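You operate a simulated robot arm through the tools that you are given. There is no shell and no other tool. Be economical: measure what you need, move in short steps, check, and stop when the job is done.

You are at the controls of a simulated two-armed robot. One attempt, no reset.

Task
Pick up the cartridge from the top of the long bench with one hand, pass it to the other hand and put it on the blue bench lower shelf.

It is judged by the outcome, as a careful person would: the job done as asked, and still so three seconds after it is handed in. It fails if anything else is knocked over, pushed out of place, dropped, spilled or broken.

Robot
Two 7-joint arms with two-finger parallel grippers on one trunk, on a base that drives. Base frame: it is fixed to the floor where the robot stands at the start and does not move with it; the origin is under the middle of the robot, x ahead of it, y to its left, z up; the surface under the hand at the start is at about z = 0.74. Units: m, degrees, N and s.
The left shoulder is at the start at [0.11, 0.169, 1.386], the right one opposite. With the tool pointing down near the work surface each hand reaches from about 0.4 to 0.72 m from the robot's upright axis, wherever it stands, measured 20 degrees to its own side. Places, roughly: blue bench lower shelf [-1.3, 2.6, 0.2]. Payload 1.57 kg a hand.
Tool frame (each hand has its own): the origin (TCP) lies between the finger pads and is the grasp point; the fingertips stand 0.03 m ahead of it; z points along the fingers, y is the line along which they close. Largest opening 0.08 m; finger width 0.017, thickness 0.012; the body of the gripper, 0.04 by 0.082 m, starts 0.08 m behind the TCP.
Orientation is that of the tool frame in the base frame, as a unit quaternion [w, x, y, z]. With the fingers straight down and closing along the base's y, the tool's x points along the base's -x, its y along +y and its z along -z.

Tools
- The arms move only by the tool play_rows. It takes "left_targets", "right_targets" or both (then of equal length, played together; a hand with none holds still); each is a list of rows, each an object (a shift or turn left out is 0, a gripper value left out holds the last) with "angular": the turn, a rotation vector about the tool's x, y, z in degrees, a list of three; "translation": the shift along the tool's x, y, z in m, a list of three; "jaw": the closure, from 0 (fully open) to 1 (shut). In form: [{"angular": [rx, ry, rz], "translation": [x, y, z], "jaw": jaw}, ...]. A call has 1 to 20 rows; each row shifts and turns the commanded pose from where the row before left it, along the tool's axes as they then stand. Rows are played at 5 a second. More than 0.05 m and 8.6 degrees between two rows, or a gripper value outside its range, and nothing of the call is played. A pose out of reach is approached as far as the arm can. The call stops where the force on the tool passes 40 N (or 10 N more than at its start, if that is more) or the arm is blocked; 0.2 s more then pass. The fingers move at their own pace (about 0.072 m/s each) and stop on an object; they squeeze with about 40 N. The grip force told is the motor's: it shows also when the fingers shut on nothing. Time passes only in rows, and 0.2 s behind the last, so rows that do not move let the fingers close. It gives the time, the measured TCP pose, the force on the tool (base axes), the opening and the grip force at its end, in the units of the frame above (readings bear some noise), with the torque about the TCP (base axes, N m) and any sound that the robot's microphone picked up.
- Cameras (640 x 400 px; columns grow to the right, rows downward): "scene" is now at [0.1538, 0.0143, 1.5669]; the picture's right is [0.20, -0.98, 0.00], its down [-0.77, -0.16, -0.62] and it looks along [0.61, 0.12, -0.78] (base axes); focal length 279 px, centre (320, 200). "left" rides on the left gripper at [0.072, 0.007, -0.122] in its tool frame; the picture's right is [-0.09, 1.00, 0.00], its down [-0.84, -0.08, -0.54] and it looks along [-0.54, -0.05, 0.84] (tool axes); focal length 238 px, centre (320, 200). "right" rides on the right gripper at [0.072, -0.007, -0.122] in its tool frame; the picture's right is [0.09, 1.00, 0.00], its down [-0.84, 0.08, -0.54] and it looks along [-0.54, 0.05, 0.84] (tool axes); focal length 238 px, centre (320, 200). There is no depth. A picture from a camera that has moved, and an enlarged one, comes with that camera's place and axes in the base frame and with its lens.
- grab_frame(camera): a new picture of that camera. It takes no simulated time.
- lift_body(by): slides the trunk up (or, below 0, down) by that many m; the arms and the scene camera ride with it, the base frame stays. It gives what a move gives, with no picture.
- roll_base(legs): drives the robot by 1 to 6 legs, each [ahead, left, turn to the left] in m, m and degrees, along the robot's own axes; the way and the turn of a leg run together, so that a leg with both is an arc; at most 1.5 m and 180 degrees a leg. The arms and the cameras ride along, it lands a little off, and it stops where it bumps. It gives what a move gives.
- turn_head(pan, tilt): turns the head with the scene camera to pan (to the left, within 86 degrees either way) and tilt (down, from -29 to 69), counted from straight ahead of the robot. It gives what a move gives.
- enlarge(camera, box): a new picture of the part [left, top, right, bottom] of that camera's present view, enlarged. It takes no simulated time.
- job_done(): hands the job in; it is judged then, once.

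Work in short steps. Places have to be worked out from the pictures, the camera data and where the tool is seen: move nearer, look again, correct. Check each grasp and each placing, and mend what went wrong. You have 120 turns and 100 pictures in all, those below and enlarged ones among them. Open the grippers and draw the arms clear of the work before you hand the job in, unless the task says otherwise; then end with one line.

The tools are called by a JSON object that holds its "op" and its "data". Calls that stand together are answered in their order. play_rows: Moves the arms, as the interface text tells. Its arguments: {"type":"object","properties":{"left_targets":{"type":"array"},"right_targets":{"type":"array"}},"required":[]} The other tools are called the same way: lift_body (by) slides the trunk up or down; roll_base (legs) drives the base; turn_head (pan, tilt) turns the head that bears the scene camera; grab_frame (camera) takes a picture; enlarge (camera, box) takes an enlarged picture of a part of a camera's view; job_done () hands the job in.

At the start:

```text
time: 0.0
left_eef_pos: [0.5741, 0.4476, 1.0707]
left_tcp_rot: [0.0, -0.002, 1.0, 0.0]
left_wrist_force: [-0.3, -0.6, 0.4]
left_torque: [-0.01, 0.02, -0.01]
left_width: 0.0796
left_gripper_force: 0.0
right_eef_pos: [0.7247, -0.1133, 1.0639]
right_tcp_rot: [0.0, 0.0, 1.0, -0.001]
right_wrist_force: [1.1, 0.2, -0.3]
right_torque: [0.0, 0.02, -0.01]
right_width: 0.0801
right_gripper_force: 0.0
trunk travel left (down, up): [-0.7, 0.19]
robot x, y, heading: [0.0024, 0.0031, -0.1]
head pan, tilt: [11.5, 51.6]
```

scene: 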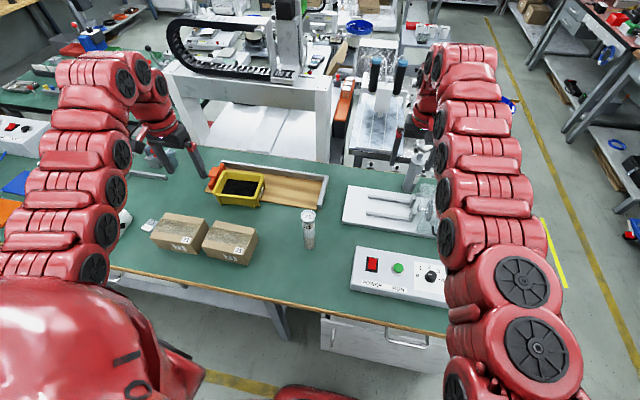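
right: 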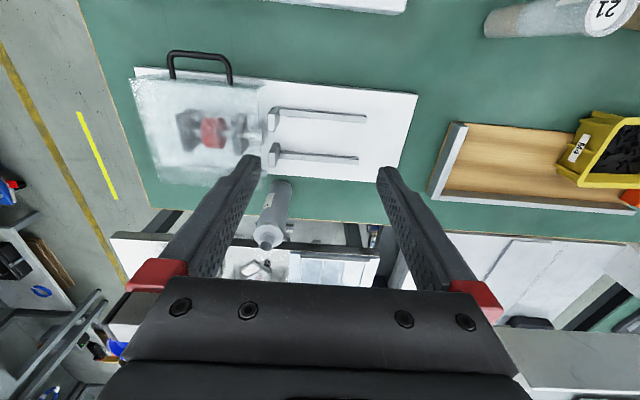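
left: 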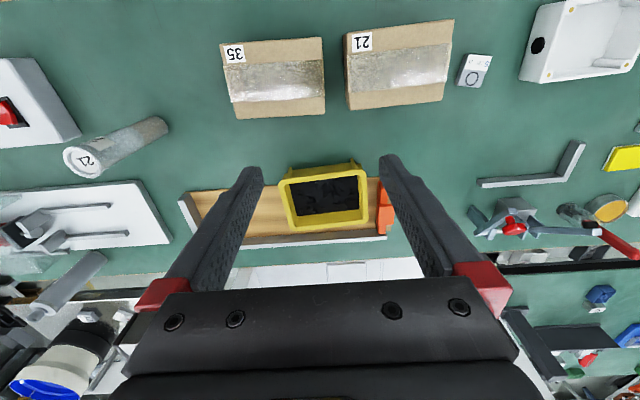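

The upright cylinder labelled 21 is likely the cartridge, but there is another cylinder near the fixture. I'll enlarge to tell them apart.

{"op": "enlarge", "data": {"camera": "scene", "box": [260, 130, 460, 310]}}

{"op": "enlarge", "data": {"camera": "right", "box": [120, 20, 440, 280]}}

```text
2.22 times, centred on (360, 220) of scene
camera zoom: at [0.1538, 0.0143, 1.5669], right [0.2, -0.98, 0.0], down [-0.77, -0.16, -0.62], along [0.61, 0.12, -0.78], focal length 620 px, centre (231, 156)
```

zoom: 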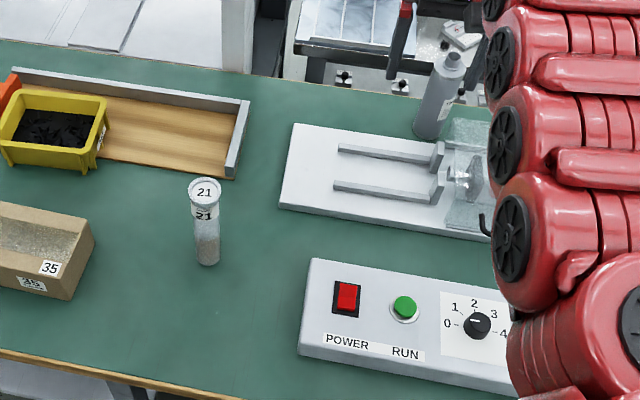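

```text
1.54 times, centred on (280, 150) of right
camera zoom: at [0.6521, -0.1194, 1.1867], right [-0.09, 1.0, 0.0], down [0.84, 0.08, 0.54], along [0.54, 0.05, -0.84], focal length 367 px, centre (382, 277)
```

zoom: 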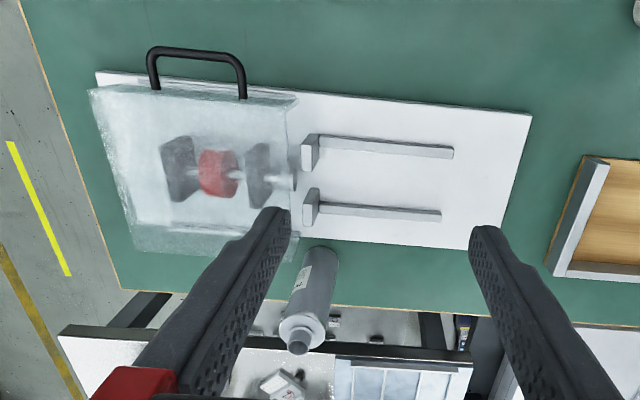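

Two candidates. I'll look more closely at each.

{"op": "enlarge", "data": {"camera": "scene", "box": [385, 125, 450, 185]}}

{"op": "enlarge", "data": {"camera": "scene", "box": [280, 200, 340, 260]}}

{"op": "enlarge", "data": {"camera": "left", "box": [40, 90, 240, 210]}}

{"op": "enlarge", "data": {"camera": "right", "box": [240, 170, 310, 260]}}

```text
6.67 times, centred on (418, 155) of scene
camera zoom: at [0.1538, 0.0143, 1.5669], right [0.2, -0.98, 0.0], down [-0.77, -0.16, -0.62], along [0.61, 0.12, -0.78], focal length 1859 px, centre (-330, 500)
```

zoom: 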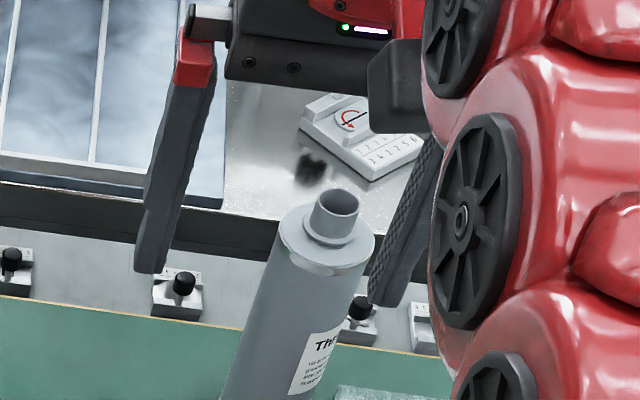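

```text
6.67 times, centred on (310, 230) of scene
camera zoom: at [0.1538, 0.0143, 1.5669], right [0.2, -0.98, 0.0], down [-0.77, -0.16, -0.62], along [0.61, 0.12, -0.78], focal length 1859 px, centre (387, 0)
```

zoom: 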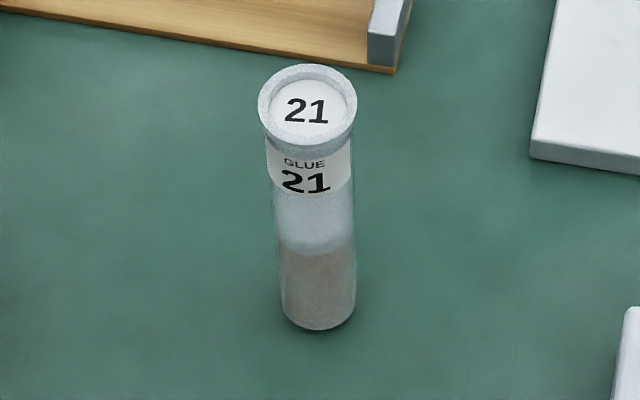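

```text
3.20 times, centred on (140, 150) of left
camera zoom: at [0.503, 0.4543, 1.1924], right [0.09, 1.0, 0.0], down [0.84, -0.08, 0.54], along [0.54, -0.05, -0.84], focal length 763 px, centre (896, 360)
```

zoom: 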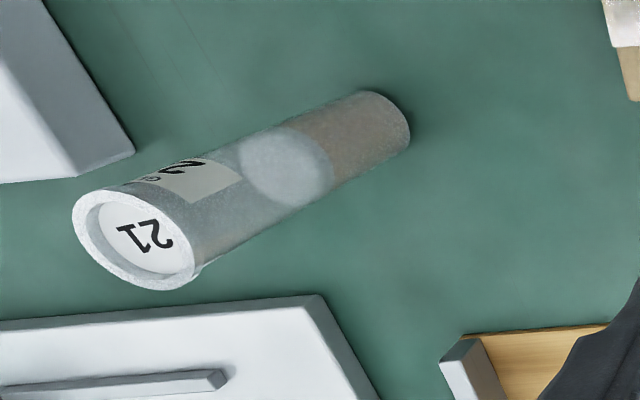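

```text
4.44 times, centred on (275, 215) of right
camera zoom: at [0.6521, -0.1194, 1.1867], right [-0.09, 1.0, 0.0], down [0.84, 0.08, 0.54], along [0.54, 0.05, -0.84], focal length 1059 px, centre (520, 133)
```

zoom: 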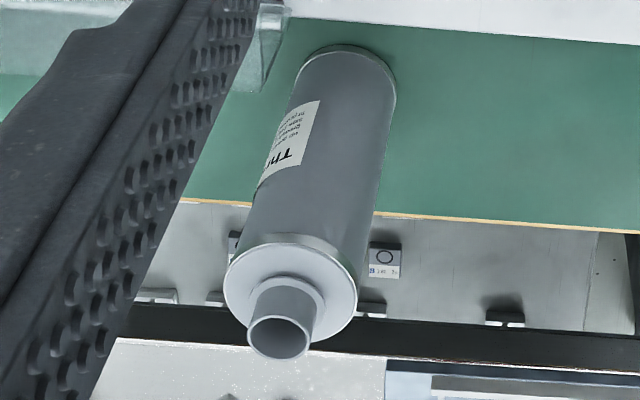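

The clear "GLUE 21" tube with the piston is the likely cartridge; the grey "Thr…" one looks like a threadlocker bottle. Before committing, I'll look towards the blue bench.

{"op": "turn_head", "data": {"pan": 86, "tilt": 20}}

{"op": "grab_frame", "data": {"camera": "scene"}}

{"op": "turn_head", "data": {"pan": 0, "tilt": 25}}

{"op": "grab_frame", "data": {"camera": "scene"}}

```text
time: 1.5
left_eef_pos: [0.5745, 0.447, 1.0707]
left_tcp_rot: [0.0, 0.0, 1.0, 0.001]
left_wrist_force: [-0.2, -0.2, 0.8]
left_torque: [0.0, 0.01, 0.01]
left_width: 0.08
left_gripper_force: 0.0
right_eef_pos: [0.7255, -0.113, 1.0642]
right_tcp_rot: [0.0, 0.0, 1.0, -0.001]
right_wrist_force: [0.7, -0.1, -0.9]
right_torque: [0.01, -0.02, 0.01]
right_width: 0.0799
right_gripper_force: 0.0
trunk travel left (down, up): [-0.7, 0.19]
robot x, y, heading: [0.0013, 0.0006, -0.1]
head pan, tilt: [85.9, 20.0]
```

```text
90 pictures are left
camera scene: at [0.0865, 0.0922, 1.6146], right [1.0, -0.07, 0.0], down [-0.02, -0.34, -0.94], along [0.07, 0.94, -0.34], focal length 279 px, centre (320, 200)
```

scene: 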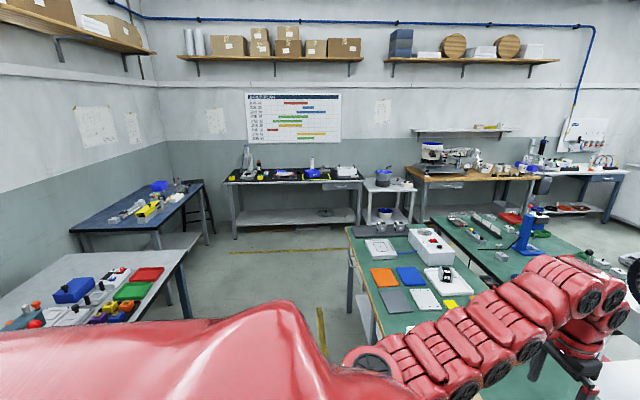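

```text
time: 3.1
left_eef_pos: [0.5742, 0.4467, 1.0702]
left_tcp_rot: [0.0, -0.001, 1.0, 0.0]
left_wrist_force: [-0.8, 0.3, -0.2]
left_torque: [0.02, 0.02, 0.02]
left_width: 0.0798
left_gripper_force: 0.0
right_eef_pos: [0.7247, -0.1129, 1.0643]
right_tcp_rot: [0.0, 0.0, 1.0, -0.001]
right_wrist_force: [-0.1, -0.3, 0.0]
right_torque: [0.0, 0.0, 0.01]
right_width: 0.08
right_gripper_force: 0.0
trunk travel left (down, up): [-0.7, 0.19]
robot x, y, heading: [0.0029, -0.0015, 0.2]
head pan, tilt: [0.0, 25.0]
```

```text
89 pictures are left
camera scene: at [0.172, -0.0006, 1.6066], right [0.0, -1.0, 0.0], down [-0.42, 0.0, -0.91], along [0.91, 0.0, -0.42], focal length 279 px, centre (320, 200)
```

scene: 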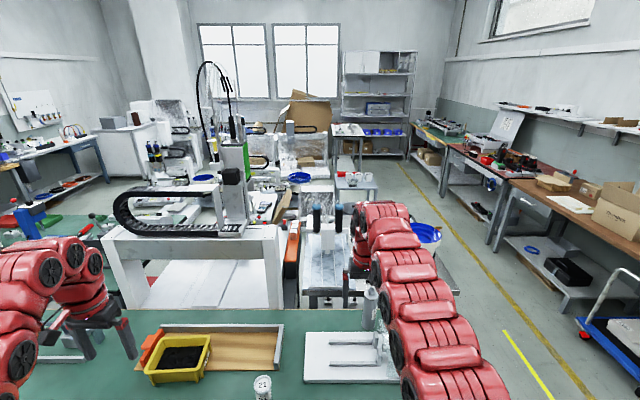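

Checking the grey bottle's label to rule it out.

{"op": "enlarge", "data": {"camera": "scene", "box": [350, 275, 390, 335]}}

{"op": "enlarge", "data": {"camera": "scene", "box": [0, 170, 320, 400]}}

```text
6.67 times, centred on (370, 305) of scene
camera zoom: at [0.172, -0.0006, 1.6066], right [0.0, -1.0, 0.0], down [-0.42, 0.0, -0.91], along [0.91, 0.0, -0.42], focal length 1859 px, centre (-13, -500)
```

zoom: 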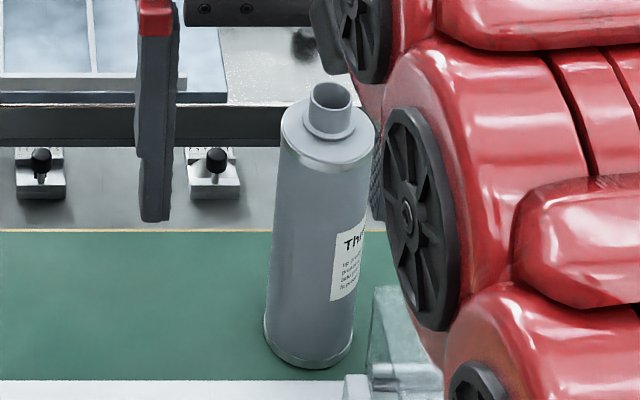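

```text
1.74 times, centred on (160, 285) of scene
camera zoom: at [0.172, -0.0006, 1.6066], right [0.0, -1.0, 0.0], down [-0.42, 0.0, -0.91], along [0.91, 0.0, -0.42], focal length 485 px, centre (598, 52)
```

zoom: 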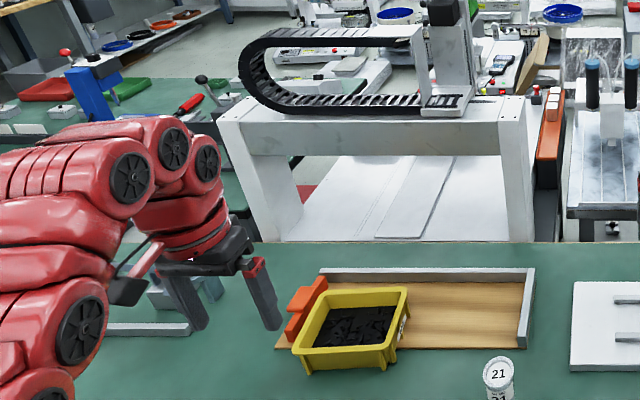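

The grey can's label reads "Thi…" (thinner or similar), so the GLUE 21 tube is the cartridge, at about (0.60, 0.135), with its top near z≈0.92. I'll bring the left hand above it at the present height and move the right hand away.

{"op": "play_rows", "data": {"left_targets": [{"translation": [-0.004, -0.045, 0]}, {"translation": [-0.004, -0.045, 0]}, {"translation": [-0.004, -0.045, 0]}, {"translation": [-0.004, -0.045, 0]}, {"translation": [-0.004, -0.045, 0]}, {"translation": [-0.004, -0.045, 0]}, {"translation": [0, -0.038, 0]}, {}], "right_targets": [{"translation": [0.02, -0.03, -0.01]}, {"translation": [0.02, -0.03, -0.01]}, {"translation": [0.02, -0.03, -0.01]}, {"translation": [0.02, -0.03, -0.01]}, {"translation": [0.0, -0.03, -0.01]}, {"translation": [0.0, -0.02, 0]}, {}, {}]}}

{"op": "grab_frame", "data": {"camera": "left"}}

{"op": "turn_head", "data": {"pan": 0, "tilt": 50}}

{"op": "grab_frame", "data": {"camera": "scene"}}

```text
time: 4.9
left_eef_pos: [0.6078, 0.3336, 1.082]
left_tcp_rot: [-0.001, -0.002, 1.0, 0.0]
left_wrist_force: [0.6, -0.4, 0.1]
left_torque: [0.0, -0.01, -0.01]
left_width: 0.0799
left_gripper_force: 0.2
left hand out of reach, approached as far as the arm can: row 1, 2, 3, 4, 5, 6, 7
right_eef_pos: [0.6442, -0.2841, 1.1133]
right_tcp_rot: [0.0, -0.001, 1.0, -0.001]
right_wrist_force: [0.0, 0.7, 0.5]
right_torque: [0.01, 0.02, 0.02]
right_width: 0.08
right_gripper_force: 0.0
trunk travel left (down, up): [-0.7, 0.19]
robot x, y, heading: [-0.0032, 0.0034, 0.1]
head pan, tilt: [0.0, 25.0]
```

```text
86 pictures are left
camera left: at [0.5362, 0.3398, 1.2035], right [0.09, 1.0, 0.0], down [0.84, -0.08, 0.54], along [0.54, -0.05, -0.84], focal length 238 px, centre (320, 200)
```

left: 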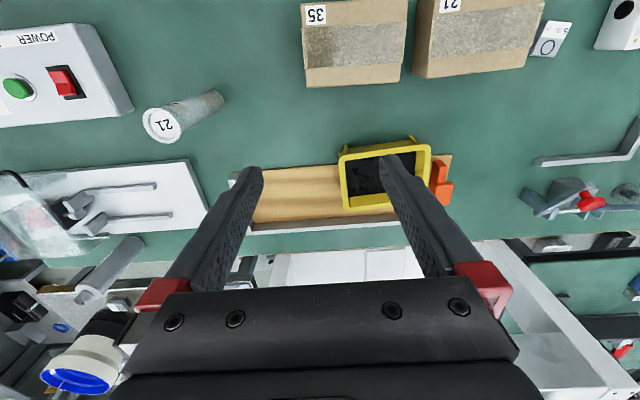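

```text
time: 5.8
left_eef_pos: [0.6079, 0.3333, 1.0822]
left_tcp_rot: [0.0, 0.0, 1.0, 0.0]
left_wrist_force: [-0.9, 0.1, 0.0]
left_torque: [0.01, 0.02, -0.02]
left_width: 0.0803
left_gripper_force: 0.1
right_eef_pos: [0.6434, -0.284, 1.1135]
right_tcp_rot: [0.0, 0.001, 1.0, -0.001]
right_wrist_force: [-0.5, -0.2, -0.4]
right_torque: [0.0, 0.02, 0.02]
right_width: 0.0801
right_gripper_force: 0.0
trunk travel left (down, up): [-0.7, 0.19]
robot x, y, heading: [-0.0046, -0.0022, -0.1]
head pan, tilt: [0.0, 50.0]
```

```text
85 pictures are left
camera scene: at [0.1569, -0.0007, 1.5691], right [0.0, -1.0, 0.0], down [-0.77, 0.0, -0.64], along [0.64, 0.0, -0.77], focal length 279 px, centre (320, 200)
```

scene: 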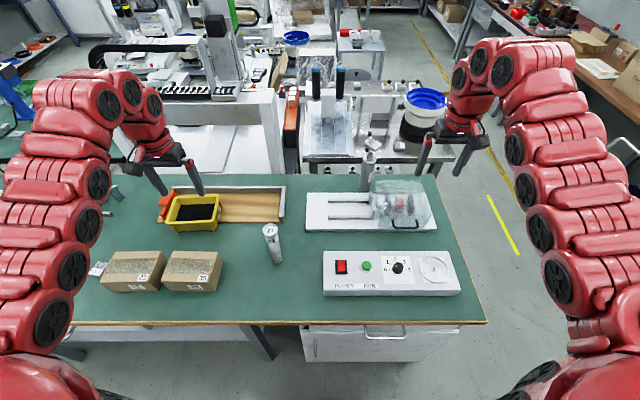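

The left arm seems too folded at this height and so stops short. I'll raise the trunk so the hand can work lower relative to the shoulder, then try again.

{"op": "lift_body", "data": {"by": 0.18}}

{"op": "play_rows", "data": {"left_targets": [{"translation": [0, 0, 0.04]}, {"translation": [0, 0, 0.04]}, {"translation": [0, 0, 0.04]}, {"translation": [0, -0.02, 0.04]}, {"translation": [0, -0.045, 0]}, {"translation": [0, -0.045, 0]}, {"translation": [0, -0.045, 0]}, {"translation": [0, -0.035, 0]}, {}]}}

{"op": "grab_frame", "data": {"camera": "left"}}

```text
time: 7.8
left_eef_pos: [0.6085, 0.3328, 1.2609]
left_tcp_rot: [-0.001, 0.0, 1.0, 0.001]
left_wrist_force: [-0.2, 0.2, 0.4]
left_torque: [0.02, 0.0, 0.03]
left_width: 0.0799
left_gripper_force: 0.0
right_eef_pos: [0.6438, -0.2831, 1.293]
right_tcp_rot: [0.0, 0.0, 1.0, -0.001]
right_wrist_force: [0.6, 0.0, 0.1]
right_torque: [0.0, 0.01, -0.01]
right_width: 0.08
right_gripper_force: 0.1
trunk travel left (down, up): [-0.88, 0.01]
robot x, y, heading: [-0.0004, -0.0021, 0.2]
head pan, tilt: [0.0, 50.0]
```

```text
time: 9.8
left_eef_pos: [0.6261, 0.2866, 1.2278]
left_tcp_rot: [-0.001, 0.0, 1.0, -0.001]
left_wrist_force: [-0.8, -0.3, -0.1]
left_torque: [0.01, 0.0, 0.0]
left_width: 0.0802
left_gripper_force: 0.0
left hand out of reach, approached as far as the arm can: row 1, 2, 3, 4, 5, 6, 7, 8
right_eef_pos: [0.6439, -0.2839, 1.2944]
right_tcp_rot: [0.0, 0.0, 1.0, -0.001]
right_wrist_force: [-0.3, -0.3, 0.1]
right_torque: [0.0, -0.01, 0.0]
right_width: 0.0801
right_gripper_force: 0.0
trunk travel left (down, up): [-0.88, 0.01]
robot x, y, heading: [0.0002, -0.0003, 0.0]
head pan, tilt: [0.0, 50.0]
```

```text
84 pictures are left
camera left: at [0.5548, 0.2928, 1.3509], right [0.09, 1.0, 0.0], down [0.84, -0.08, 0.54], along [0.54, -0.05, -0.84], focal length 238 px, centre (320, 200)
```

left: 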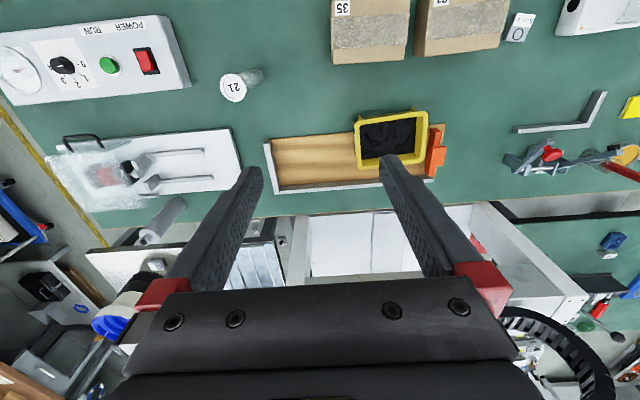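

The commanded pose probably ran on past the reached one. I'll step the command back outward and see what the hand does.

{"op": "play_rows", "data": {"left_targets": [{"translation": [0, 0.045, 0]}, {"translation": [0, 0.045, 0]}, {"translation": [0, 0.045, 0]}, {}]}}

```text
time: 10.8
left_eef_pos: [0.6268, 0.4168, 1.2308]
left_tcp_rot: [0.0, -0.001, 1.0, 0.0]
left_wrist_force: [0.9, -0.4, -0.7]
left_torque: [-0.01, -0.01, 0.01]
left_width: 0.0799
left_gripper_force: 0.1
right_eef_pos: [0.6434, -0.2839, 1.2941]
right_tcp_rot: [-0.001, 0.0, 1.0, -0.001]
right_wrist_force: [0.1, 0.4, -0.1]
right_torque: [-0.02, 0.03, -0.04]
right_width: 0.08
right_gripper_force: 0.2
trunk travel left (down, up): [-0.88, 0.01]
robot x, y, heading: [0.0034, -0.002, 0.3]
head pan, tilt: [0.0, 50.0]
```

The command restarts from the measured pose each call. Here at y≈0.42 I'll go straight down.

{"op": "play_rows", "data": {"left_targets": [{"translation": [0, 0, 0.04]}, {"translation": [0, 0, 0.04]}, {"translation": [0, 0, 0.04]}, {"translation": [0, 0, 0.03]}, {}]}}

{"op": "play_rows", "data": {"left_targets": [{"translation": [0, -0.04, 0]}, {"translation": [0, -0.04, 0]}, {"translation": [0, -0.04, 0]}, {"translation": [0, -0.04, 0]}, {}]}}

```text
time: 12.0
left_eef_pos: [0.6299, 0.4174, 1.0784]
left_tcp_rot: [-0.001, -0.001, 1.0, 0.001]
left_wrist_force: [0.5, 0.5, 0.1]
left_torque: [0.04, 0.03, 0.0]
left_width: 0.0803
left_gripper_force: 0.1
right_eef_pos: [0.6441, -0.2832, 1.2941]
right_tcp_rot: [-0.001, 0.0, 1.0, 0.0]
right_wrist_force: [-0.4, 0.3, -0.7]
right_torque: [-0.02, 0.02, 0.0]
right_width: 0.0797
right_gripper_force: 0.1
trunk travel left (down, up): [-0.88, 0.01]
robot x, y, heading: [0.0029, 0.0001, 0.0]
head pan, tilt: [0.0, 50.0]
```

```text
time: 13.2
left_eef_pos: [0.6248, 0.2589, 1.0818]
left_tcp_rot: [0.0, -0.001, 1.0, 0.0]
left_wrist_force: [0.6, -0.6, 0.2]
left_torque: [-0.01, 0.0, -0.01]
left_width: 0.08
left_gripper_force: 0.0
right_eef_pos: [0.6435, -0.2831, 1.2947]
right_tcp_rot: [0.0, -0.001, 1.0, -0.002]
right_wrist_force: [0.1, 0.8, 0.8]
right_torque: [-0.01, 0.04, 0.0]
right_width: 0.0801
right_gripper_force: 0.0
trunk travel left (down, up): [-0.88, 0.01]
robot x, y, heading: [-0.0018, -0.002, -0.1]
head pan, tilt: [0.0, 50.0]
```

Works. I'll continue to y≈0.16 and look.

{"op": "play_rows", "data": {"left_targets": [{"translation": [0.005, -0.035, 0]}, {"translation": [0.005, -0.035, 0]}, {"translation": [0.005, -0.03, 0]}, {}]}}

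{"op": "grab_frame", "data": {"camera": "left"}}

{"op": "grab_frame", "data": {"camera": "scene"}}

```text
time: 14.2
left_eef_pos: [0.6137, 0.1572, 1.0826]
left_tcp_rot: [-0.001, -0.001, 1.0, 0.0]
left_wrist_force: [-0.2, 0.7, -0.2]
left_torque: [-0.02, -0.01, 0.03]
left_width: 0.0802
left_gripper_force: 0.1
right_eef_pos: [0.6438, -0.2837, 1.2929]
right_tcp_rot: [0.0, 0.0, 1.0, 0.0]
right_wrist_force: [0.7, 0.5, -0.6]
right_torque: [0.03, 0.03, 0.0]
right_width: 0.0798
right_gripper_force: 0.0
trunk travel left (down, up): [-0.88, 0.01]
robot x, y, heading: [0.0017, 0.0001, 0.0]
head pan, tilt: [0.0, 50.0]
```

```text
83 pictures are left
camera left: at [0.5413, 0.1641, 1.204], right [0.09, 1.0, 0.0], down [0.84, -0.08, 0.54], along [0.54, -0.05, -0.84], focal length 238 px, centre (320, 200)
```

left: 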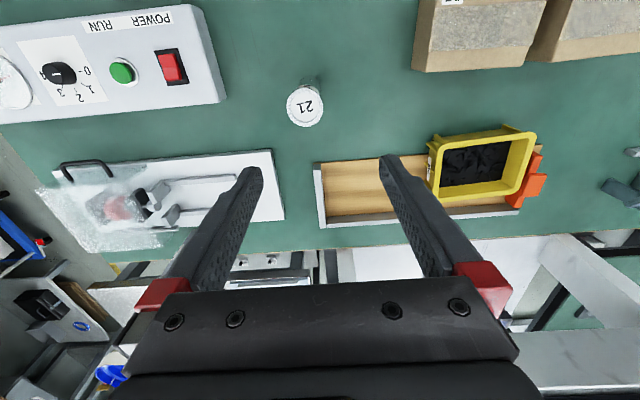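

```text
82 pictures are left
camera scene: at [0.1569, -0.001, 1.7491], right [0.0, -1.0, 0.0], down [-0.77, 0.0, -0.64], along [0.64, 0.0, -0.77], focal length 279 px, centre (320, 200)
```

scene: 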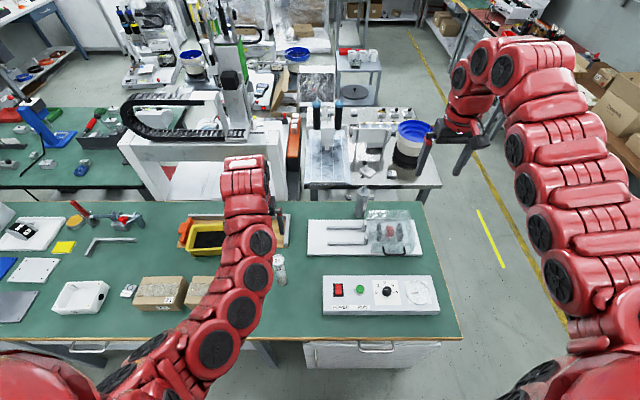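

Tube located at (0.594, 0.140). I'll align over it and descend partway, then check.

{"op": "play_rows", "data": {"left_targets": [{"translation": [0.02, -0.017, 0]}, {"translation": [0, 0, 0.04]}, {"translation": [0, 0, 0.04]}, {}]}}

{"op": "grab_frame", "data": {"camera": "left"}}

```text
time: 15.2
left_eef_pos: [0.5924, 0.1419, 1.0017]
left_tcp_rot: [0.0, 0.0, 1.0, 0.001]
left_wrist_force: [-0.1, -0.5, -0.1]
left_torque: [0.03, 0.0, 0.0]
left_width: 0.0803
left_gripper_force: 0.1
right_eef_pos: [0.6428, -0.2865, 1.294]
right_tcp_rot: [0.0, 0.0, 1.0, 0.0]
right_wrist_force: [-0.3, -0.2, -0.6]
right_torque: [-0.01, -0.01, 0.0]
right_width: 0.0798
right_gripper_force: 0.0
trunk travel left (down, up): [-0.88, 0.01]
robot x, y, heading: [0.0029, 0.003, 0.2]
head pan, tilt: [0.0, 50.0]
```

```text
81 pictures are left
camera left: at [0.5212, 0.1482, 1.1219], right [0.09, 1.0, 0.0], down [0.84, -0.08, 0.54], along [0.54, -0.05, -0.84], focal length 238 px, centre (320, 200)
```

left: 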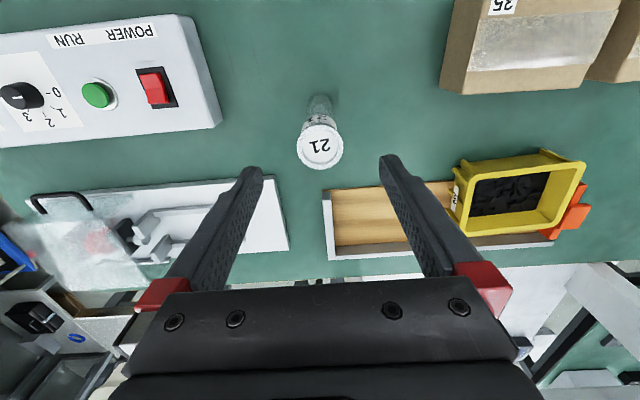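

Well centred (tube (0.595, 0.1415), top ≈0.92). I'll descend to TCP z≈0.89 and close.

{"op": "play_rows", "data": {"left_targets": [{"translation": [-0.002, 0, 0.04]}, {"translation": [0, 0, 0.04]}, {"translation": [0, 0, 0.03]}, {}]}}

{"op": "grab_frame", "data": {"camera": "left"}}

```text
time: 16.2
left_eef_pos: [0.5942, 0.1439, 0.8898]
left_tcp_rot: [-0.001, -0.001, 1.0, -0.001]
left_wrist_force: [0.0, -0.5, -0.1]
left_torque: [-0.02, -0.02, 0.01]
left_width: 0.0801
left_gripper_force: 0.1
right_eef_pos: [0.6445, -0.2849, 1.2944]
right_tcp_rot: [0.0, -0.001, 1.0, -0.001]
right_wrist_force: [-0.6, 0.2, 1.0]
right_torque: [-0.02, -0.03, 0.0]
right_width: 0.0799
right_gripper_force: 0.0
trunk travel left (down, up): [-0.88, 0.01]
robot x, y, heading: [-0.0003, -0.0009, -0.2]
head pan, tilt: [0.0, 50.0]
```

```text
80 pictures are left
camera left: at [0.5233, 0.1505, 1.0123], right [0.09, 1.0, 0.0], down [0.84, -0.08, 0.54], along [0.54, -0.05, -0.84], focal length 238 px, centre (320, 200)
```

left: 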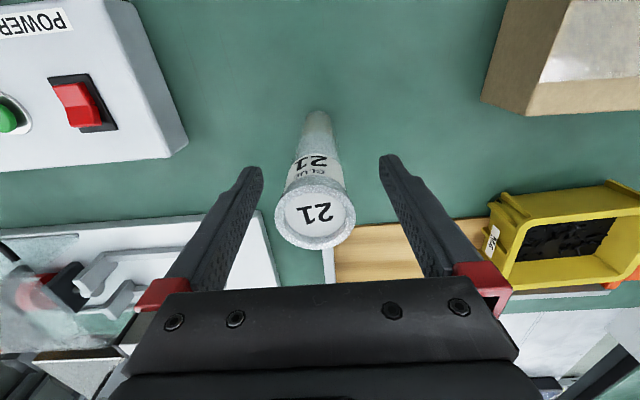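

The cap sits between the fingers, centred. Closing the left hand.

{"op": "play_rows", "data": {"left_targets": [{"translation": [0, -0.001, 0], "jaw": 0.3}, {"jaw": 1}, {"jaw": 1}, {"jaw": 1}, {"jaw": 1}]}}

{"op": "play_rows", "data": {"left_targets": [{"translation": [0, 0, -0.02]}, {"translation": [0, 0, -0.03]}, {}]}}

{"op": "grab_frame", "data": {"camera": "left"}}

```text
time: 17.4
left_eef_pos: [0.5941, 0.141, 0.8904]
left_tcp_rot: [-0.001, -0.001, 1.0, 0.0]
left_wrist_force: [1.4, 0.0, -0.1]
left_torque: [0.07, -0.01, -0.03]
left_width: 0.0374
left_gripper_force: 39.8
right_eef_pos: [0.644, -0.2839, 1.2938]
right_tcp_rot: [-0.001, 0.0, 1.0, -0.002]
right_wrist_force: [0.4, 0.3, -0.2]
right_torque: [-0.01, -0.04, 0.0]
right_width: 0.08
right_gripper_force: 0.0
trunk travel left (down, up): [-0.88, 0.01]
robot x, y, heading: [-0.0009, 0.0018, -0.1]
head pan, tilt: [0.0, 50.0]
```

```text
time: 18.2
left_eef_pos: [0.5957, 0.1392, 0.9424]
left_tcp_rot: [0.001, -0.001, 1.0, -0.001]
left_wrist_force: [0.3, -0.4, -0.7]
left_torque: [0.05, 0.0, 0.0]
left_width: 0.0372
left_gripper_force: 39.8
right_eef_pos: [0.6434, -0.2843, 1.2927]
right_tcp_rot: [0.0, 0.0, 1.0, -0.001]
right_wrist_force: [0.1, -0.4, -0.5]
right_torque: [-0.01, -0.03, 0.01]
right_width: 0.0799
right_gripper_force: 0.1
trunk travel left (down, up): [-0.88, 0.01]
robot x, y, heading: [-0.002, 0.0053, 0.2]
head pan, tilt: [0.0, 50.0]
```

```text
79 pictures are left
camera left: at [0.5242, 0.1465, 1.0631], right [0.09, 1.0, 0.0], down [0.84, -0.08, 0.54], along [0.54, -0.05, -0.84], focal length 238 px, centre (320, 200)
```

left: 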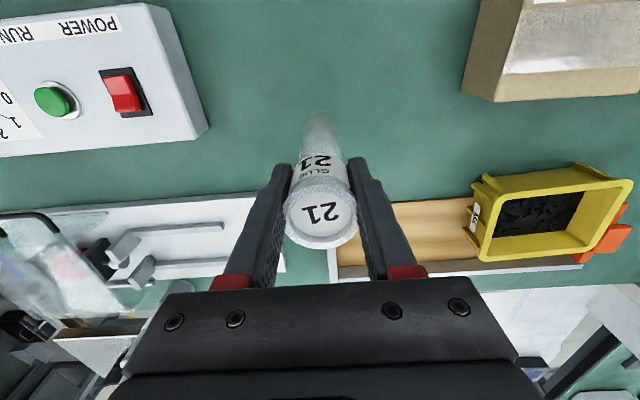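

The cartridge is held (width 0.037, lifted). Now I'll raise it a bit more, lower the right hand and start rolling it +135° about its own axis, so its camera ends on top when it later points level and left-forward.

{"op": "play_rows", "data": {"left_targets": [{"translation": [0, 0, -0.03]}, {"translation": [0, 0, -0.03]}, {"translation": [0, 0, -0.03]}, {}, {}, {}, {}, {}, {}, {}, {}, {}, {}, {}, {}, {}, {}], "right_targets": [{"translation": [0.02, 0, 0.04]}, {"translation": [0.02, 0, 0.04]}, {"translation": [0.02, 0, 0.04]}, {"translation": [0, 0, 0.03]}, {"angular": [0, 0, 8.5]}, {"angular": [0, 0, 8.5]}, {"angular": [0, 0, 8.5]}, {"angular": [0, 0, 8.5]}, {"angular": [0, 0, 8.5]}, {"angular": [0, 0, 8.5]}, {"angular": [0, 0, 8.5]}, {"angular": [0, 0, 8.5]}, {"angular": [0, 0, 8.5]}, {"angular": [0, 0, 8.5]}, {"angular": [0, 0, 8.5]}, {"angular": [0, 0, 8.5]}, {}]}}

{"op": "grab_frame", "data": {"camera": "scene"}}

```text
time: 21.8
left_eef_pos: [0.5934, 0.1406, 1.0299]
left_tcp_rot: [0.0, -0.001, 1.0, -0.001]
left_wrist_force: [0.8, 0.1, -1.3]
left_torque: [0.02, 0.02, -0.01]
left_width: 0.0375
left_gripper_force: 39.7
right_eef_pos: [0.6248, -0.2829, 1.2534]
right_tcp_rot: [0.0, 0.778, 0.629, 0.0]
right_wrist_force: [-0.2, 0.0, 0.5]
right_torque: [0.01, 0.0, 0.0]
right_width: 0.0798
right_gripper_force: 0.1
right hand out of reach, approached as far as the arm can: row 2, 3, 4
trunk travel left (down, up): [-0.88, 0.01]
robot x, y, heading: [-0.001, -0.0009, -0.2]
head pan, tilt: [0.0, 50.0]
```

```text
78 pictures are left
camera scene: at [0.1569, -0.0009, 1.7491], right [0.0, -1.0, 0.0], down [-0.77, 0.0, -0.64], along [0.64, 0.0, -0.77], focal length 279 px, centre (320, 200)
```

scene: 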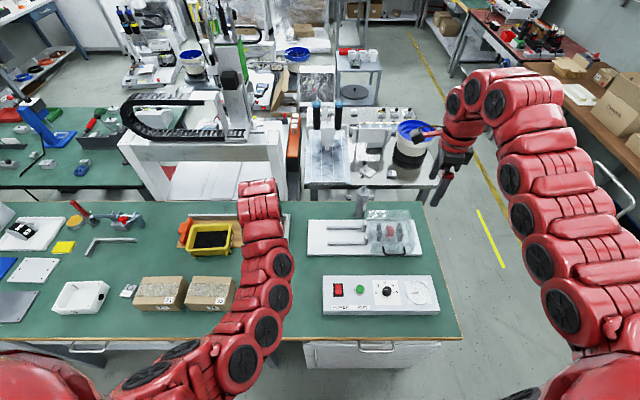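

Roll works. I'll finish the roll and pitch the right hand up to level, pointing left-forward.

{"op": "play_rows", "data": {"right_targets": [{"angular": [0, 0, 8.25]}, {"angular": [0, 0, 8.25]}, {"angular": [0, 0, 8.25]}, {"angular": [0, 0, 8.25]}, {"angular": [0, 8.5, 0]}, {"angular": [0, 8.5, 0]}, {"angular": [0, 8.5, 0]}, {"angular": [0, 8.5, 0]}, {"angular": [0, 8.5, 0]}, {"angular": [0, 8.5, 0]}, {"angular": [0, 8.5, 0]}, {"angular": [0, 8.5, 0]}, {"angular": [0, 8.5, 0]}, {"angular": [0, 8.5, 0]}, {"angular": [0, 5, 0]}, {}]}}

{"op": "grab_frame", "data": {"camera": "scene"}}

```text
time: 25.2
left_eef_pos: [0.5936, 0.1389, 1.0294]
left_tcp_rot: [-0.001, -0.001, 1.0, -0.001]
left_wrist_force: [-0.3, 0.4, 0.3]
left_torque: [-0.01, 0.0, -0.03]
left_width: 0.0375
left_gripper_force: 40.4
right_eef_pos: [0.6238, -0.2824, 1.2545]
right_tcp_rot: [0.001, 0.924, 0.382, 0.0]
right_wrist_force: [0.5, 0.4, 0.4]
right_torque: [-0.01, 0.02, 0.0]
right_width: 0.08
right_gripper_force: 0.1
right hand out of reach, approached as far as the arm can: row 5, 6, 7, 8, 9, 10, 11, 12, 13, 14, 15
trunk travel left (down, up): [-0.88, 0.01]
robot x, y, heading: [-0.0016, 0.0009, -0.1]
head pan, tilt: [0.0, 50.0]
```

```text
77 pictures are left
camera scene: at [0.1569, -0.0008, 1.7491], right [0.0, -1.0, 0.0], down [-0.77, 0.0, -0.64], along [0.64, 0.0, -0.77], focal length 279 px, centre (320, 200)
```

scene: 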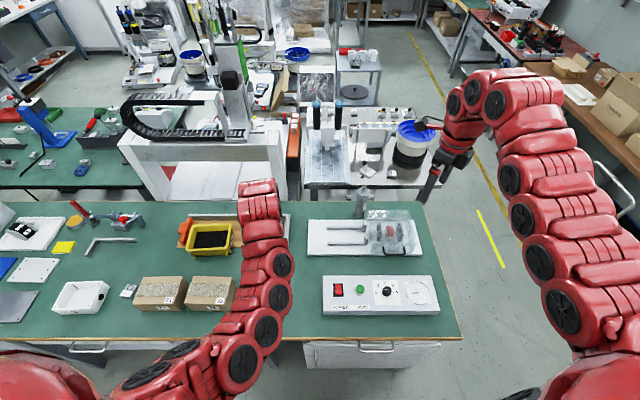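

The right hand is at a fold limit. I'll push it outward and down first, then pitch.

{"op": "play_rows", "data": {"right_targets": [{"translation": [0.02, 0.02, 0]}, {"translation": [0.02, 0.02, 0.01]}, {"translation": [0.02, 0.02, 0.02]}, {"translation": [0, 0, 0.04]}, {"translation": [0, 0, 0.04]}, {"translation": [0, 0, 0.04]}, {}]}}

{"op": "play_rows", "data": {"right_targets": [{"angular": [0, 8.5, 0]}, {"angular": [0, 8.5, 0]}, {"angular": [0, 8.5, 0]}, {"angular": [0, 8.5, 0]}, {"angular": [0, 8.5, 0]}, {"angular": [0, 8.5, 0]}, {"angular": [0, 8.5, 0]}, {"angular": [0, 8.5, 0]}, {"angular": [0, 8.5, 0]}, {"angular": [0, 8.5, 0]}, {"angular": [0, 5, 0]}, {}]}}

{"op": "grab_frame", "data": {"camera": "scene"}}

```text
time: 26.8
left_eef_pos: [0.593, 0.1404, 1.0295]
left_tcp_rot: [0.0, -0.001, 1.0, 0.0]
left_wrist_force: [0.6, -0.4, -0.7]
left_torque: [0.0, 0.0, -0.01]
left_width: 0.0373
left_gripper_force: 39.7
right_eef_pos: [0.7075, -0.2815, 1.1032]
right_tcp_rot: [0.001, 0.924, 0.383, 0.001]
right_wrist_force: [-0.4, -1.0, 0.0]
right_torque: [-0.02, -0.04, 0.01]
right_width: 0.0802
right_gripper_force: 0.0
trunk travel left (down, up): [-0.88, 0.01]
robot x, y, heading: [0.0002, 0.0004, 0.1]
head pan, tilt: [0.0, 50.0]
```

```text
time: 29.4
left_eef_pos: [0.593, 0.14, 1.0313]
left_tcp_rot: [0.0, -0.001, 1.0, -0.001]
left_wrist_force: [-0.5, 0.8, -0.9]
left_torque: [0.02, -0.01, -0.03]
left_width: 0.0372
left_gripper_force: 40.3
right_eef_pos: [0.7101, -0.2817, 1.1035]
right_tcp_rot: [-0.27, 0.653, 0.27, 0.653]
right_wrist_force: [-0.2, 0.0, -0.4]
right_torque: [-0.01, 0.01, 0.02]
right_width: 0.0798
right_gripper_force: 0.1
trunk travel left (down, up): [-0.88, 0.01]
robot x, y, heading: [-0.0003, -0.0, 0.1]
head pan, tilt: [0.0, 50.0]
```

```text
76 pictures are left
camera scene: at [0.1571, -0.0002, 1.7491], right [0.0, -1.0, 0.0], down [-0.77, 0.0, -0.64], along [0.64, 0.0, -0.77], focal length 279 px, centre (320, 200)
```

scene: 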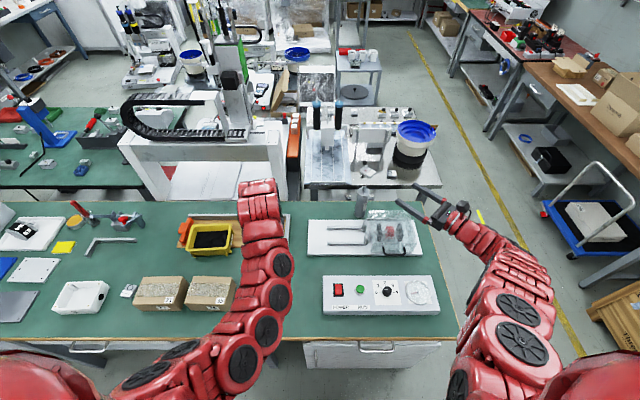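

Right hand is level with its camera on top. I'll move the left hand out to x≈0.68 for room, and bring the right hand to a standoff about 0.14 m short of the tube, at mid-tube height.

{"op": "play_rows", "data": {"left_targets": [{"translation": [-0.029, 0, 0]}, {"translation": [-0.029, 0, 0]}, {"translation": [-0.029, 0, 0]}, {}, {}, {}, {}, {}, {}, {}], "right_targets": [{}, {"translation": [-0.017, -0.04, 0.016]}, {"translation": [-0.017, -0.04, 0.016]}, {"translation": [-0.017, -0.04, 0.016]}, {"translation": [-0.017, -0.04, 0.016]}, {"translation": [-0.017, -0.04, 0.016]}, {"translation": [-0.017, -0.04, 0.016]}, {"translation": [-0.017, -0.04, 0.016]}, {"translation": [-0.017, -0.038, 0.016]}, {}]}}

{"op": "grab_frame", "data": {"camera": "right"}}

{"op": "grab_frame", "data": {"camera": "scene"}}

```text
time: 31.6
left_eef_pos: [0.6814, 0.1406, 1.0282]
left_tcp_rot: [-0.001, 0.0, 1.0, 0.0]
left_wrist_force: [0.2, -0.3, -0.3]
left_torque: [0.0, 0.0, -0.03]
left_width: 0.0371
left_gripper_force: 40.2
right_eef_pos: [0.5775, 0.0296, 0.9676]
right_tcp_rot: [-0.269, 0.654, 0.27, 0.653]
right_wrist_force: [0.6, -0.1, -0.5]
right_torque: [0.01, -0.02, 0.0]
right_width: 0.08
right_gripper_force: 0.0
trunk travel left (down, up): [-0.88, 0.01]
robot x, y, heading: [0.0004, -0.0024, -0.0]
head pan, tilt: [0.0, 50.0]
```

```text
75 pictures are left
camera right: at [0.4853, -0.0524, 1.041], right [0.7, -0.7, 0.09], down [-0.33, -0.44, -0.84], along [0.63, 0.56, -0.54], focal length 238 px, centre (320, 200)
```

right: 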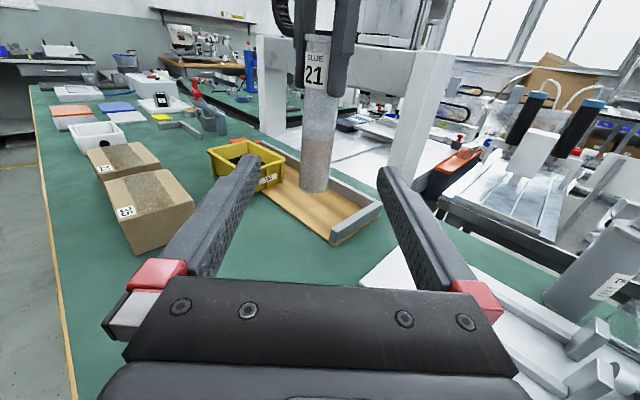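

```text
74 pictures are left
camera scene: at [0.1576, -0.0019, 1.749], right [0.0, -1.0, 0.0], down [-0.77, 0.0, -0.64], along [0.64, 0.0, -0.77], focal length 279 px, centre (320, 200)
```

scene: 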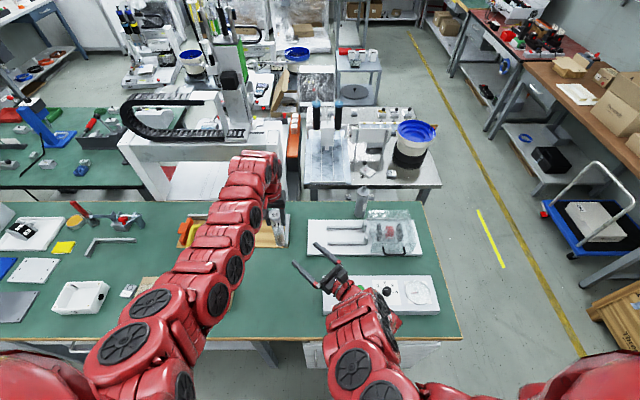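

The tube lies straight ahead of the right fingers, hanging vertical with its base at about z=0.88. Advancing about 0.152 m with the jaws open.

{"op": "play_rows", "data": {"right_targets": [{"translation": [0, -0.005, 0.035]}, {"translation": [0, 0, 0.04]}, {"translation": [0, 0, 0.03]}, {}]}}

{"op": "grab_frame", "data": {"camera": "right"}}

```text
time: 32.6
left_eef_pos: [0.6811, 0.1415, 1.0293]
left_tcp_rot: [-0.001, -0.001, 1.0, 0.0]
left_wrist_force: [0.6, -0.1, -1.1]
left_torque: [0.01, 0.04, 0.0]
left_width: 0.0372
left_gripper_force: 40.3
right_eef_pos: [0.6465, 0.1083, 0.968]
right_tcp_rot: [-0.271, 0.654, 0.272, 0.652]
right_wrist_force: [-0.3, -0.7, 0.3]
right_torque: [0.02, -0.03, 0.0]
right_width: 0.0799
right_gripper_force: 0.0
trunk travel left (down, up): [-0.88, 0.01]
robot x, y, heading: [-0.0026, -0.0014, -0.0]
head pan, tilt: [0.0, 50.0]
```

```text
73 pictures are left
camera right: at [0.5549, 0.0269, 1.0401], right [0.7, -0.7, 0.09], down [-0.33, -0.44, -0.84], along [0.63, 0.56, -0.54], focal length 238 px, centre (320, 200)
```

right: 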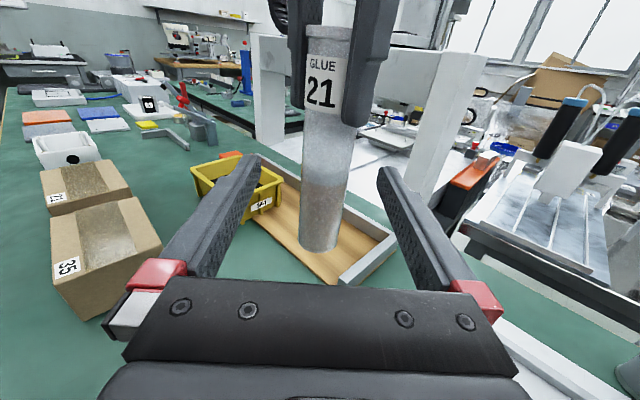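

Centred. Final 0.046 m, then close the right hand.

{"op": "play_rows", "data": {"right_targets": [{"translation": [0, 0, 0.025]}, {"translation": [0, 0, 0.021]}, {}, {"jaw": 0.3}, {"jaw": 1}, {"jaw": 1}, {"jaw": 1}, {"jaw": 1}]}}

{"op": "grab_frame", "data": {"camera": "right"}}

```text
time: 34.3
left_eef_pos: [0.6802, 0.1442, 1.0269]
left_tcp_rot: [-0.003, -0.001, 1.0, 0.001]
left_wrist_force: [-2.4, 0.7, 0.0]
left_torque: [-0.16, -0.43, -0.2]
left_width: 0.0372
left_gripper_force: 39.8
right_eef_pos: [0.6752, 0.1346, 0.9801]
right_tcp_rot: [-0.266, 0.655, 0.266, 0.655]
right_wrist_force: [2.7, -0.9, 0.4]
right_torque: [0.24, 0.55, 0.14]
right_width: 0.0376
right_gripper_force: 39.9
right hand out of reach, approached as far as the arm can: row 2
trunk travel left (down, up): [-0.88, 0.01]
robot x, y, heading: [-0.0012, 0.0029, -0.0]
head pan, tilt: [0.0, 50.0]
stopped in row 8 (left hand): the force on the tool passed its limit at 41 N (the readings are from after the stop); the commanded pose is now the measured one
```

```text
72 pictures are left
camera right: at [0.583, 0.0535, 1.0529], right [0.7, -0.71, 0.09], down [-0.34, -0.44, -0.84], along [0.63, 0.55, -0.54], focal length 238 px, centre (320, 200)
```

right: 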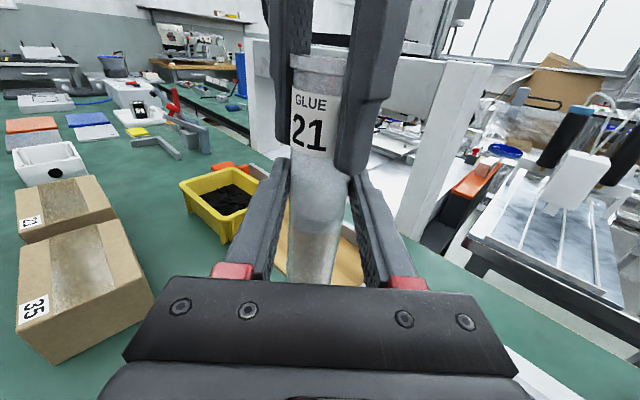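

Both hands hold the tube. Now the left opens and then rises straight off.

{"op": "play_rows", "data": {"left_targets": [{"jaw": 0.6}, {"jaw": 0}, {"jaw": 0}, {"jaw": 0}, {"jaw": 0}]}}

{"op": "grab_frame", "data": {"camera": "right"}}

```text
time: 35.5
left_eef_pos: [0.6792, 0.1441, 1.0274]
left_tcp_rot: [-0.003, -0.002, 1.0, 0.001]
left_wrist_force: [0.4, -0.5, 0.1]
left_torque: [-0.02, -0.04, -0.01]
left_width: 0.0801
left_gripper_force: 0.1
right_eef_pos: [0.676, 0.135, 0.9795]
right_tcp_rot: [-0.267, 0.655, 0.267, 0.654]
right_wrist_force: [1.0, 0.0, -0.8]
right_torque: [0.01, 0.0, 0.02]
right_width: 0.0372
right_gripper_force: 40.2
trunk travel left (down, up): [-0.88, 0.01]
robot x, y, heading: [0.0009, -0.0026, -0.1]
head pan, tilt: [0.0, 50.0]
```

```text
71 pictures are left
camera right: at [0.5829, 0.0535, 1.0529], right [0.7, -0.71, 0.09], down [-0.33, -0.44, -0.84], along [0.63, 0.55, -0.54], focal length 238 px, centre (320, 200)
```

right: 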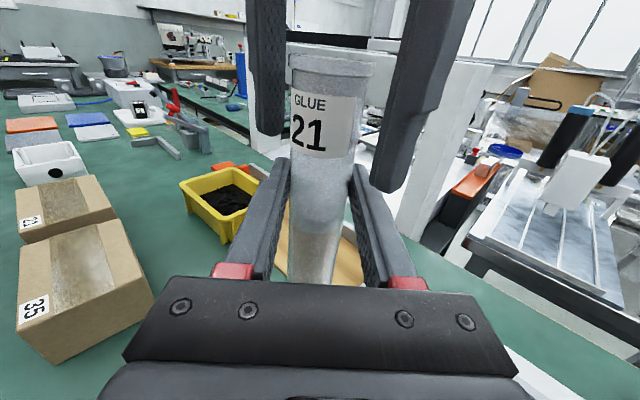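

The right hand holds it steady. Left withdraws up and then to its side.

{"op": "play_rows", "data": {"left_targets": [{"translation": [0, 0, -0.03]}, {"translation": [0, 0, -0.03]}, {"translation": [0, 0, -0.03]}, {"translation": [0, 0, -0.02]}, {}]}}

{"op": "play_rows", "data": {"left_targets": [{"translation": [0, 0.04, 0]}, {"translation": [0, 0.04, 0]}, {"translation": [0, 0.04, 0]}, {"translation": [0, 0.04, 0]}, {"translation": [0, 0.04, 0]}, {"translation": [0, 0.04, 0]}, {}]}}

{"op": "grab_frame", "data": {"camera": "scene"}}

```text
time: 36.7
left_eef_pos: [0.6805, 0.1424, 1.1372]
left_tcp_rot: [-0.003, -0.002, 1.0, 0.001]
left_wrist_force: [-0.2, -0.5, -0.3]
left_torque: [-0.05, -0.02, 0.0]
left_width: 0.0798
left_gripper_force: 0.1
right_eef_pos: [0.6758, 0.1343, 0.9809]
right_tcp_rot: [-0.267, 0.655, 0.267, 0.654]
right_wrist_force: [-0.5, 0.6, -0.3]
right_torque: [0.01, 0.0, 0.01]
right_width: 0.0372
right_gripper_force: 40.4
trunk travel left (down, up): [-0.88, 0.01]
robot x, y, heading: [0.0006, 0.0033, 0.3]
head pan, tilt: [0.0, 50.0]
```

```text
time: 38.3
left_eef_pos: [0.6803, 0.3828, 1.1393]
left_tcp_rot: [-0.003, -0.002, 1.0, 0.001]
left_wrist_force: [0.7, 0.3, -0.2]
left_torque: [0.01, 0.02, 0.0]
left_width: 0.0801
left_gripper_force: 0.1
right_eef_pos: [0.6742, 0.135, 0.9807]
right_tcp_rot: [-0.266, 0.656, 0.267, 0.654]
right_wrist_force: [-0.3, 0.2, -0.2]
right_torque: [-0.02, 0.01, 0.03]
right_width: 0.0373
right_gripper_force: 39.5
trunk travel left (down, up): [-0.88, 0.01]
robot x, y, heading: [-0.0054, -0.0004, -0.3]
head pan, tilt: [0.0, 50.0]
```

```text
70 pictures are left
camera scene: at [0.157, -0.0012, 1.749], right [0.0, -1.0, 0.0], down [-0.77, 0.0, -0.64], along [0.64, 0.0, -0.77], focal length 279 px, centre (320, 200)
```

scene: 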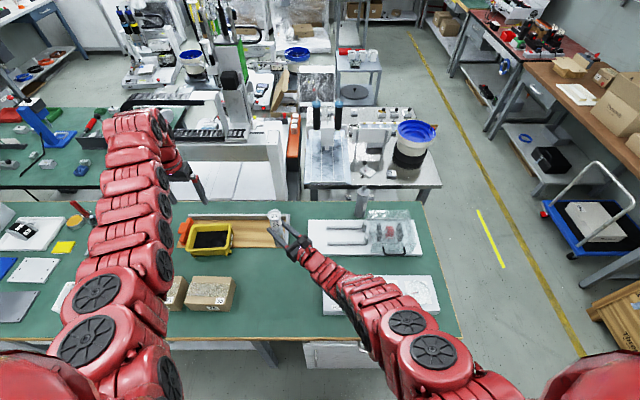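

Handover complete. I'll draw both hands in for travel: the right back and slightly up, the left inward.

{"op": "play_rows", "data": {"right_targets": [{"translation": [0.015, 0, -0.035]}, {"translation": [0.015, 0, -0.035]}, {"translation": [0.015, 0, -0.035]}, {"translation": [0.015, 0.02, -0.035]}, {"translation": [0.01, 0.03, -0.02]}, {"translation": [0, 0.03, 0]}, {}], "left_targets": [{"translation": [0.03, 0.01, 0]}, {"translation": [0.03, 0.01, 0]}, {"translation": [0.02, 0, 0]}, {}, {}, {}, {}]}}

{"op": "turn_head", "data": {"pan": 86, "tilt": 40}}

{"op": "grab_frame", "data": {"camera": "scene"}}

{"op": "grab_frame", "data": {"camera": "right"}}

```text
time: 39.9
left_eef_pos: [0.6016, 0.404, 1.1393]
left_tcp_rot: [-0.004, -0.002, 1.0, 0.001]
left_wrist_force: [0.0, 0.1, -0.6]
left_torque: [0.0, -0.01, -0.02]
left_width: 0.0802
left_gripper_force: 0.0
right_eef_pos: [0.6163, -0.0302, 1.05]
right_tcp_rot: [-0.267, 0.655, 0.269, 0.653]
right_wrist_force: [0.8, 0.4, 0.3]
right_torque: [0.02, -0.02, -0.03]
right_width: 0.0372
right_gripper_force: 40.5
trunk travel left (down, up): [-0.88, 0.01]
robot x, y, heading: [-0.0025, -0.0025, -0.2]
head pan, tilt: [0.0, 50.0]
```

```text
time: 41.5
left_eef_pos: [0.601, 0.4014, 1.141]
left_tcp_rot: [-0.004, -0.001, 1.0, 0.001]
left_wrist_force: [0.0, 0.1, -0.5]
left_torque: [0.0, -0.02, 0.01]
left_width: 0.0799
left_gripper_force: 0.0
right_eef_pos: [0.6178, -0.0329, 1.0489]
right_tcp_rot: [-0.267, 0.655, 0.267, 0.654]
right_wrist_force: [0.4, -0.1, -0.6]
right_torque: [-0.03, 0.01, 0.02]
right_width: 0.0372
right_gripper_force: 40.4
trunk travel left (down, up): [-0.88, 0.01]
robot x, y, heading: [-0.0012, -0.0034, 0.2]
head pan, tilt: [85.9, 40.0]
```

```text
69 pictures are left
camera scene: at [0.086, 0.0843, 1.7632], right [1.0, -0.07, 0.0], down [-0.05, -0.64, -0.77], along [0.05, 0.76, -0.64], focal length 279 px, centre (320, 200)
```

scene: 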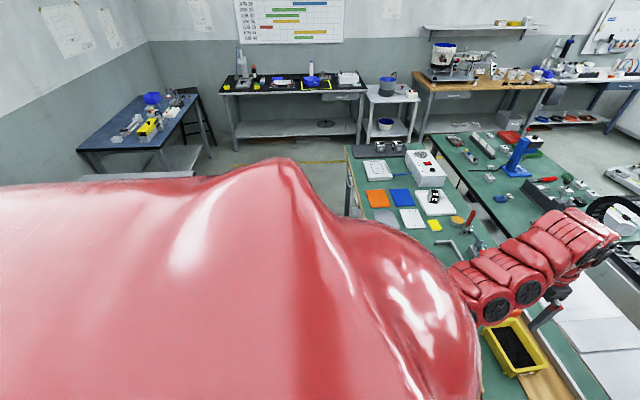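

```text
68 pictures are left
camera right: at [0.5247, -0.1136, 1.1214], right [0.7, -0.71, 0.09], down [-0.33, -0.44, -0.84], along [0.63, 0.55, -0.54], focal length 238 px, centre (320, 200)
```

right: 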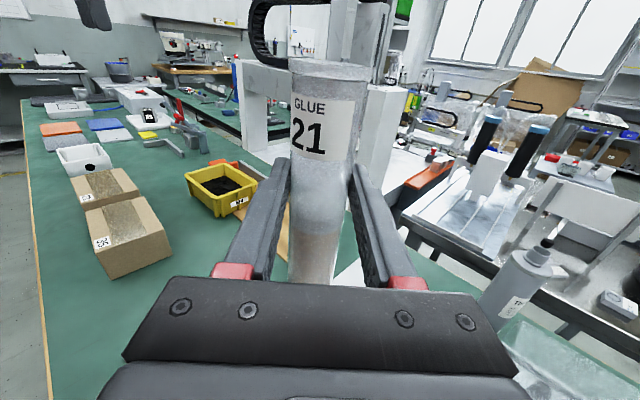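

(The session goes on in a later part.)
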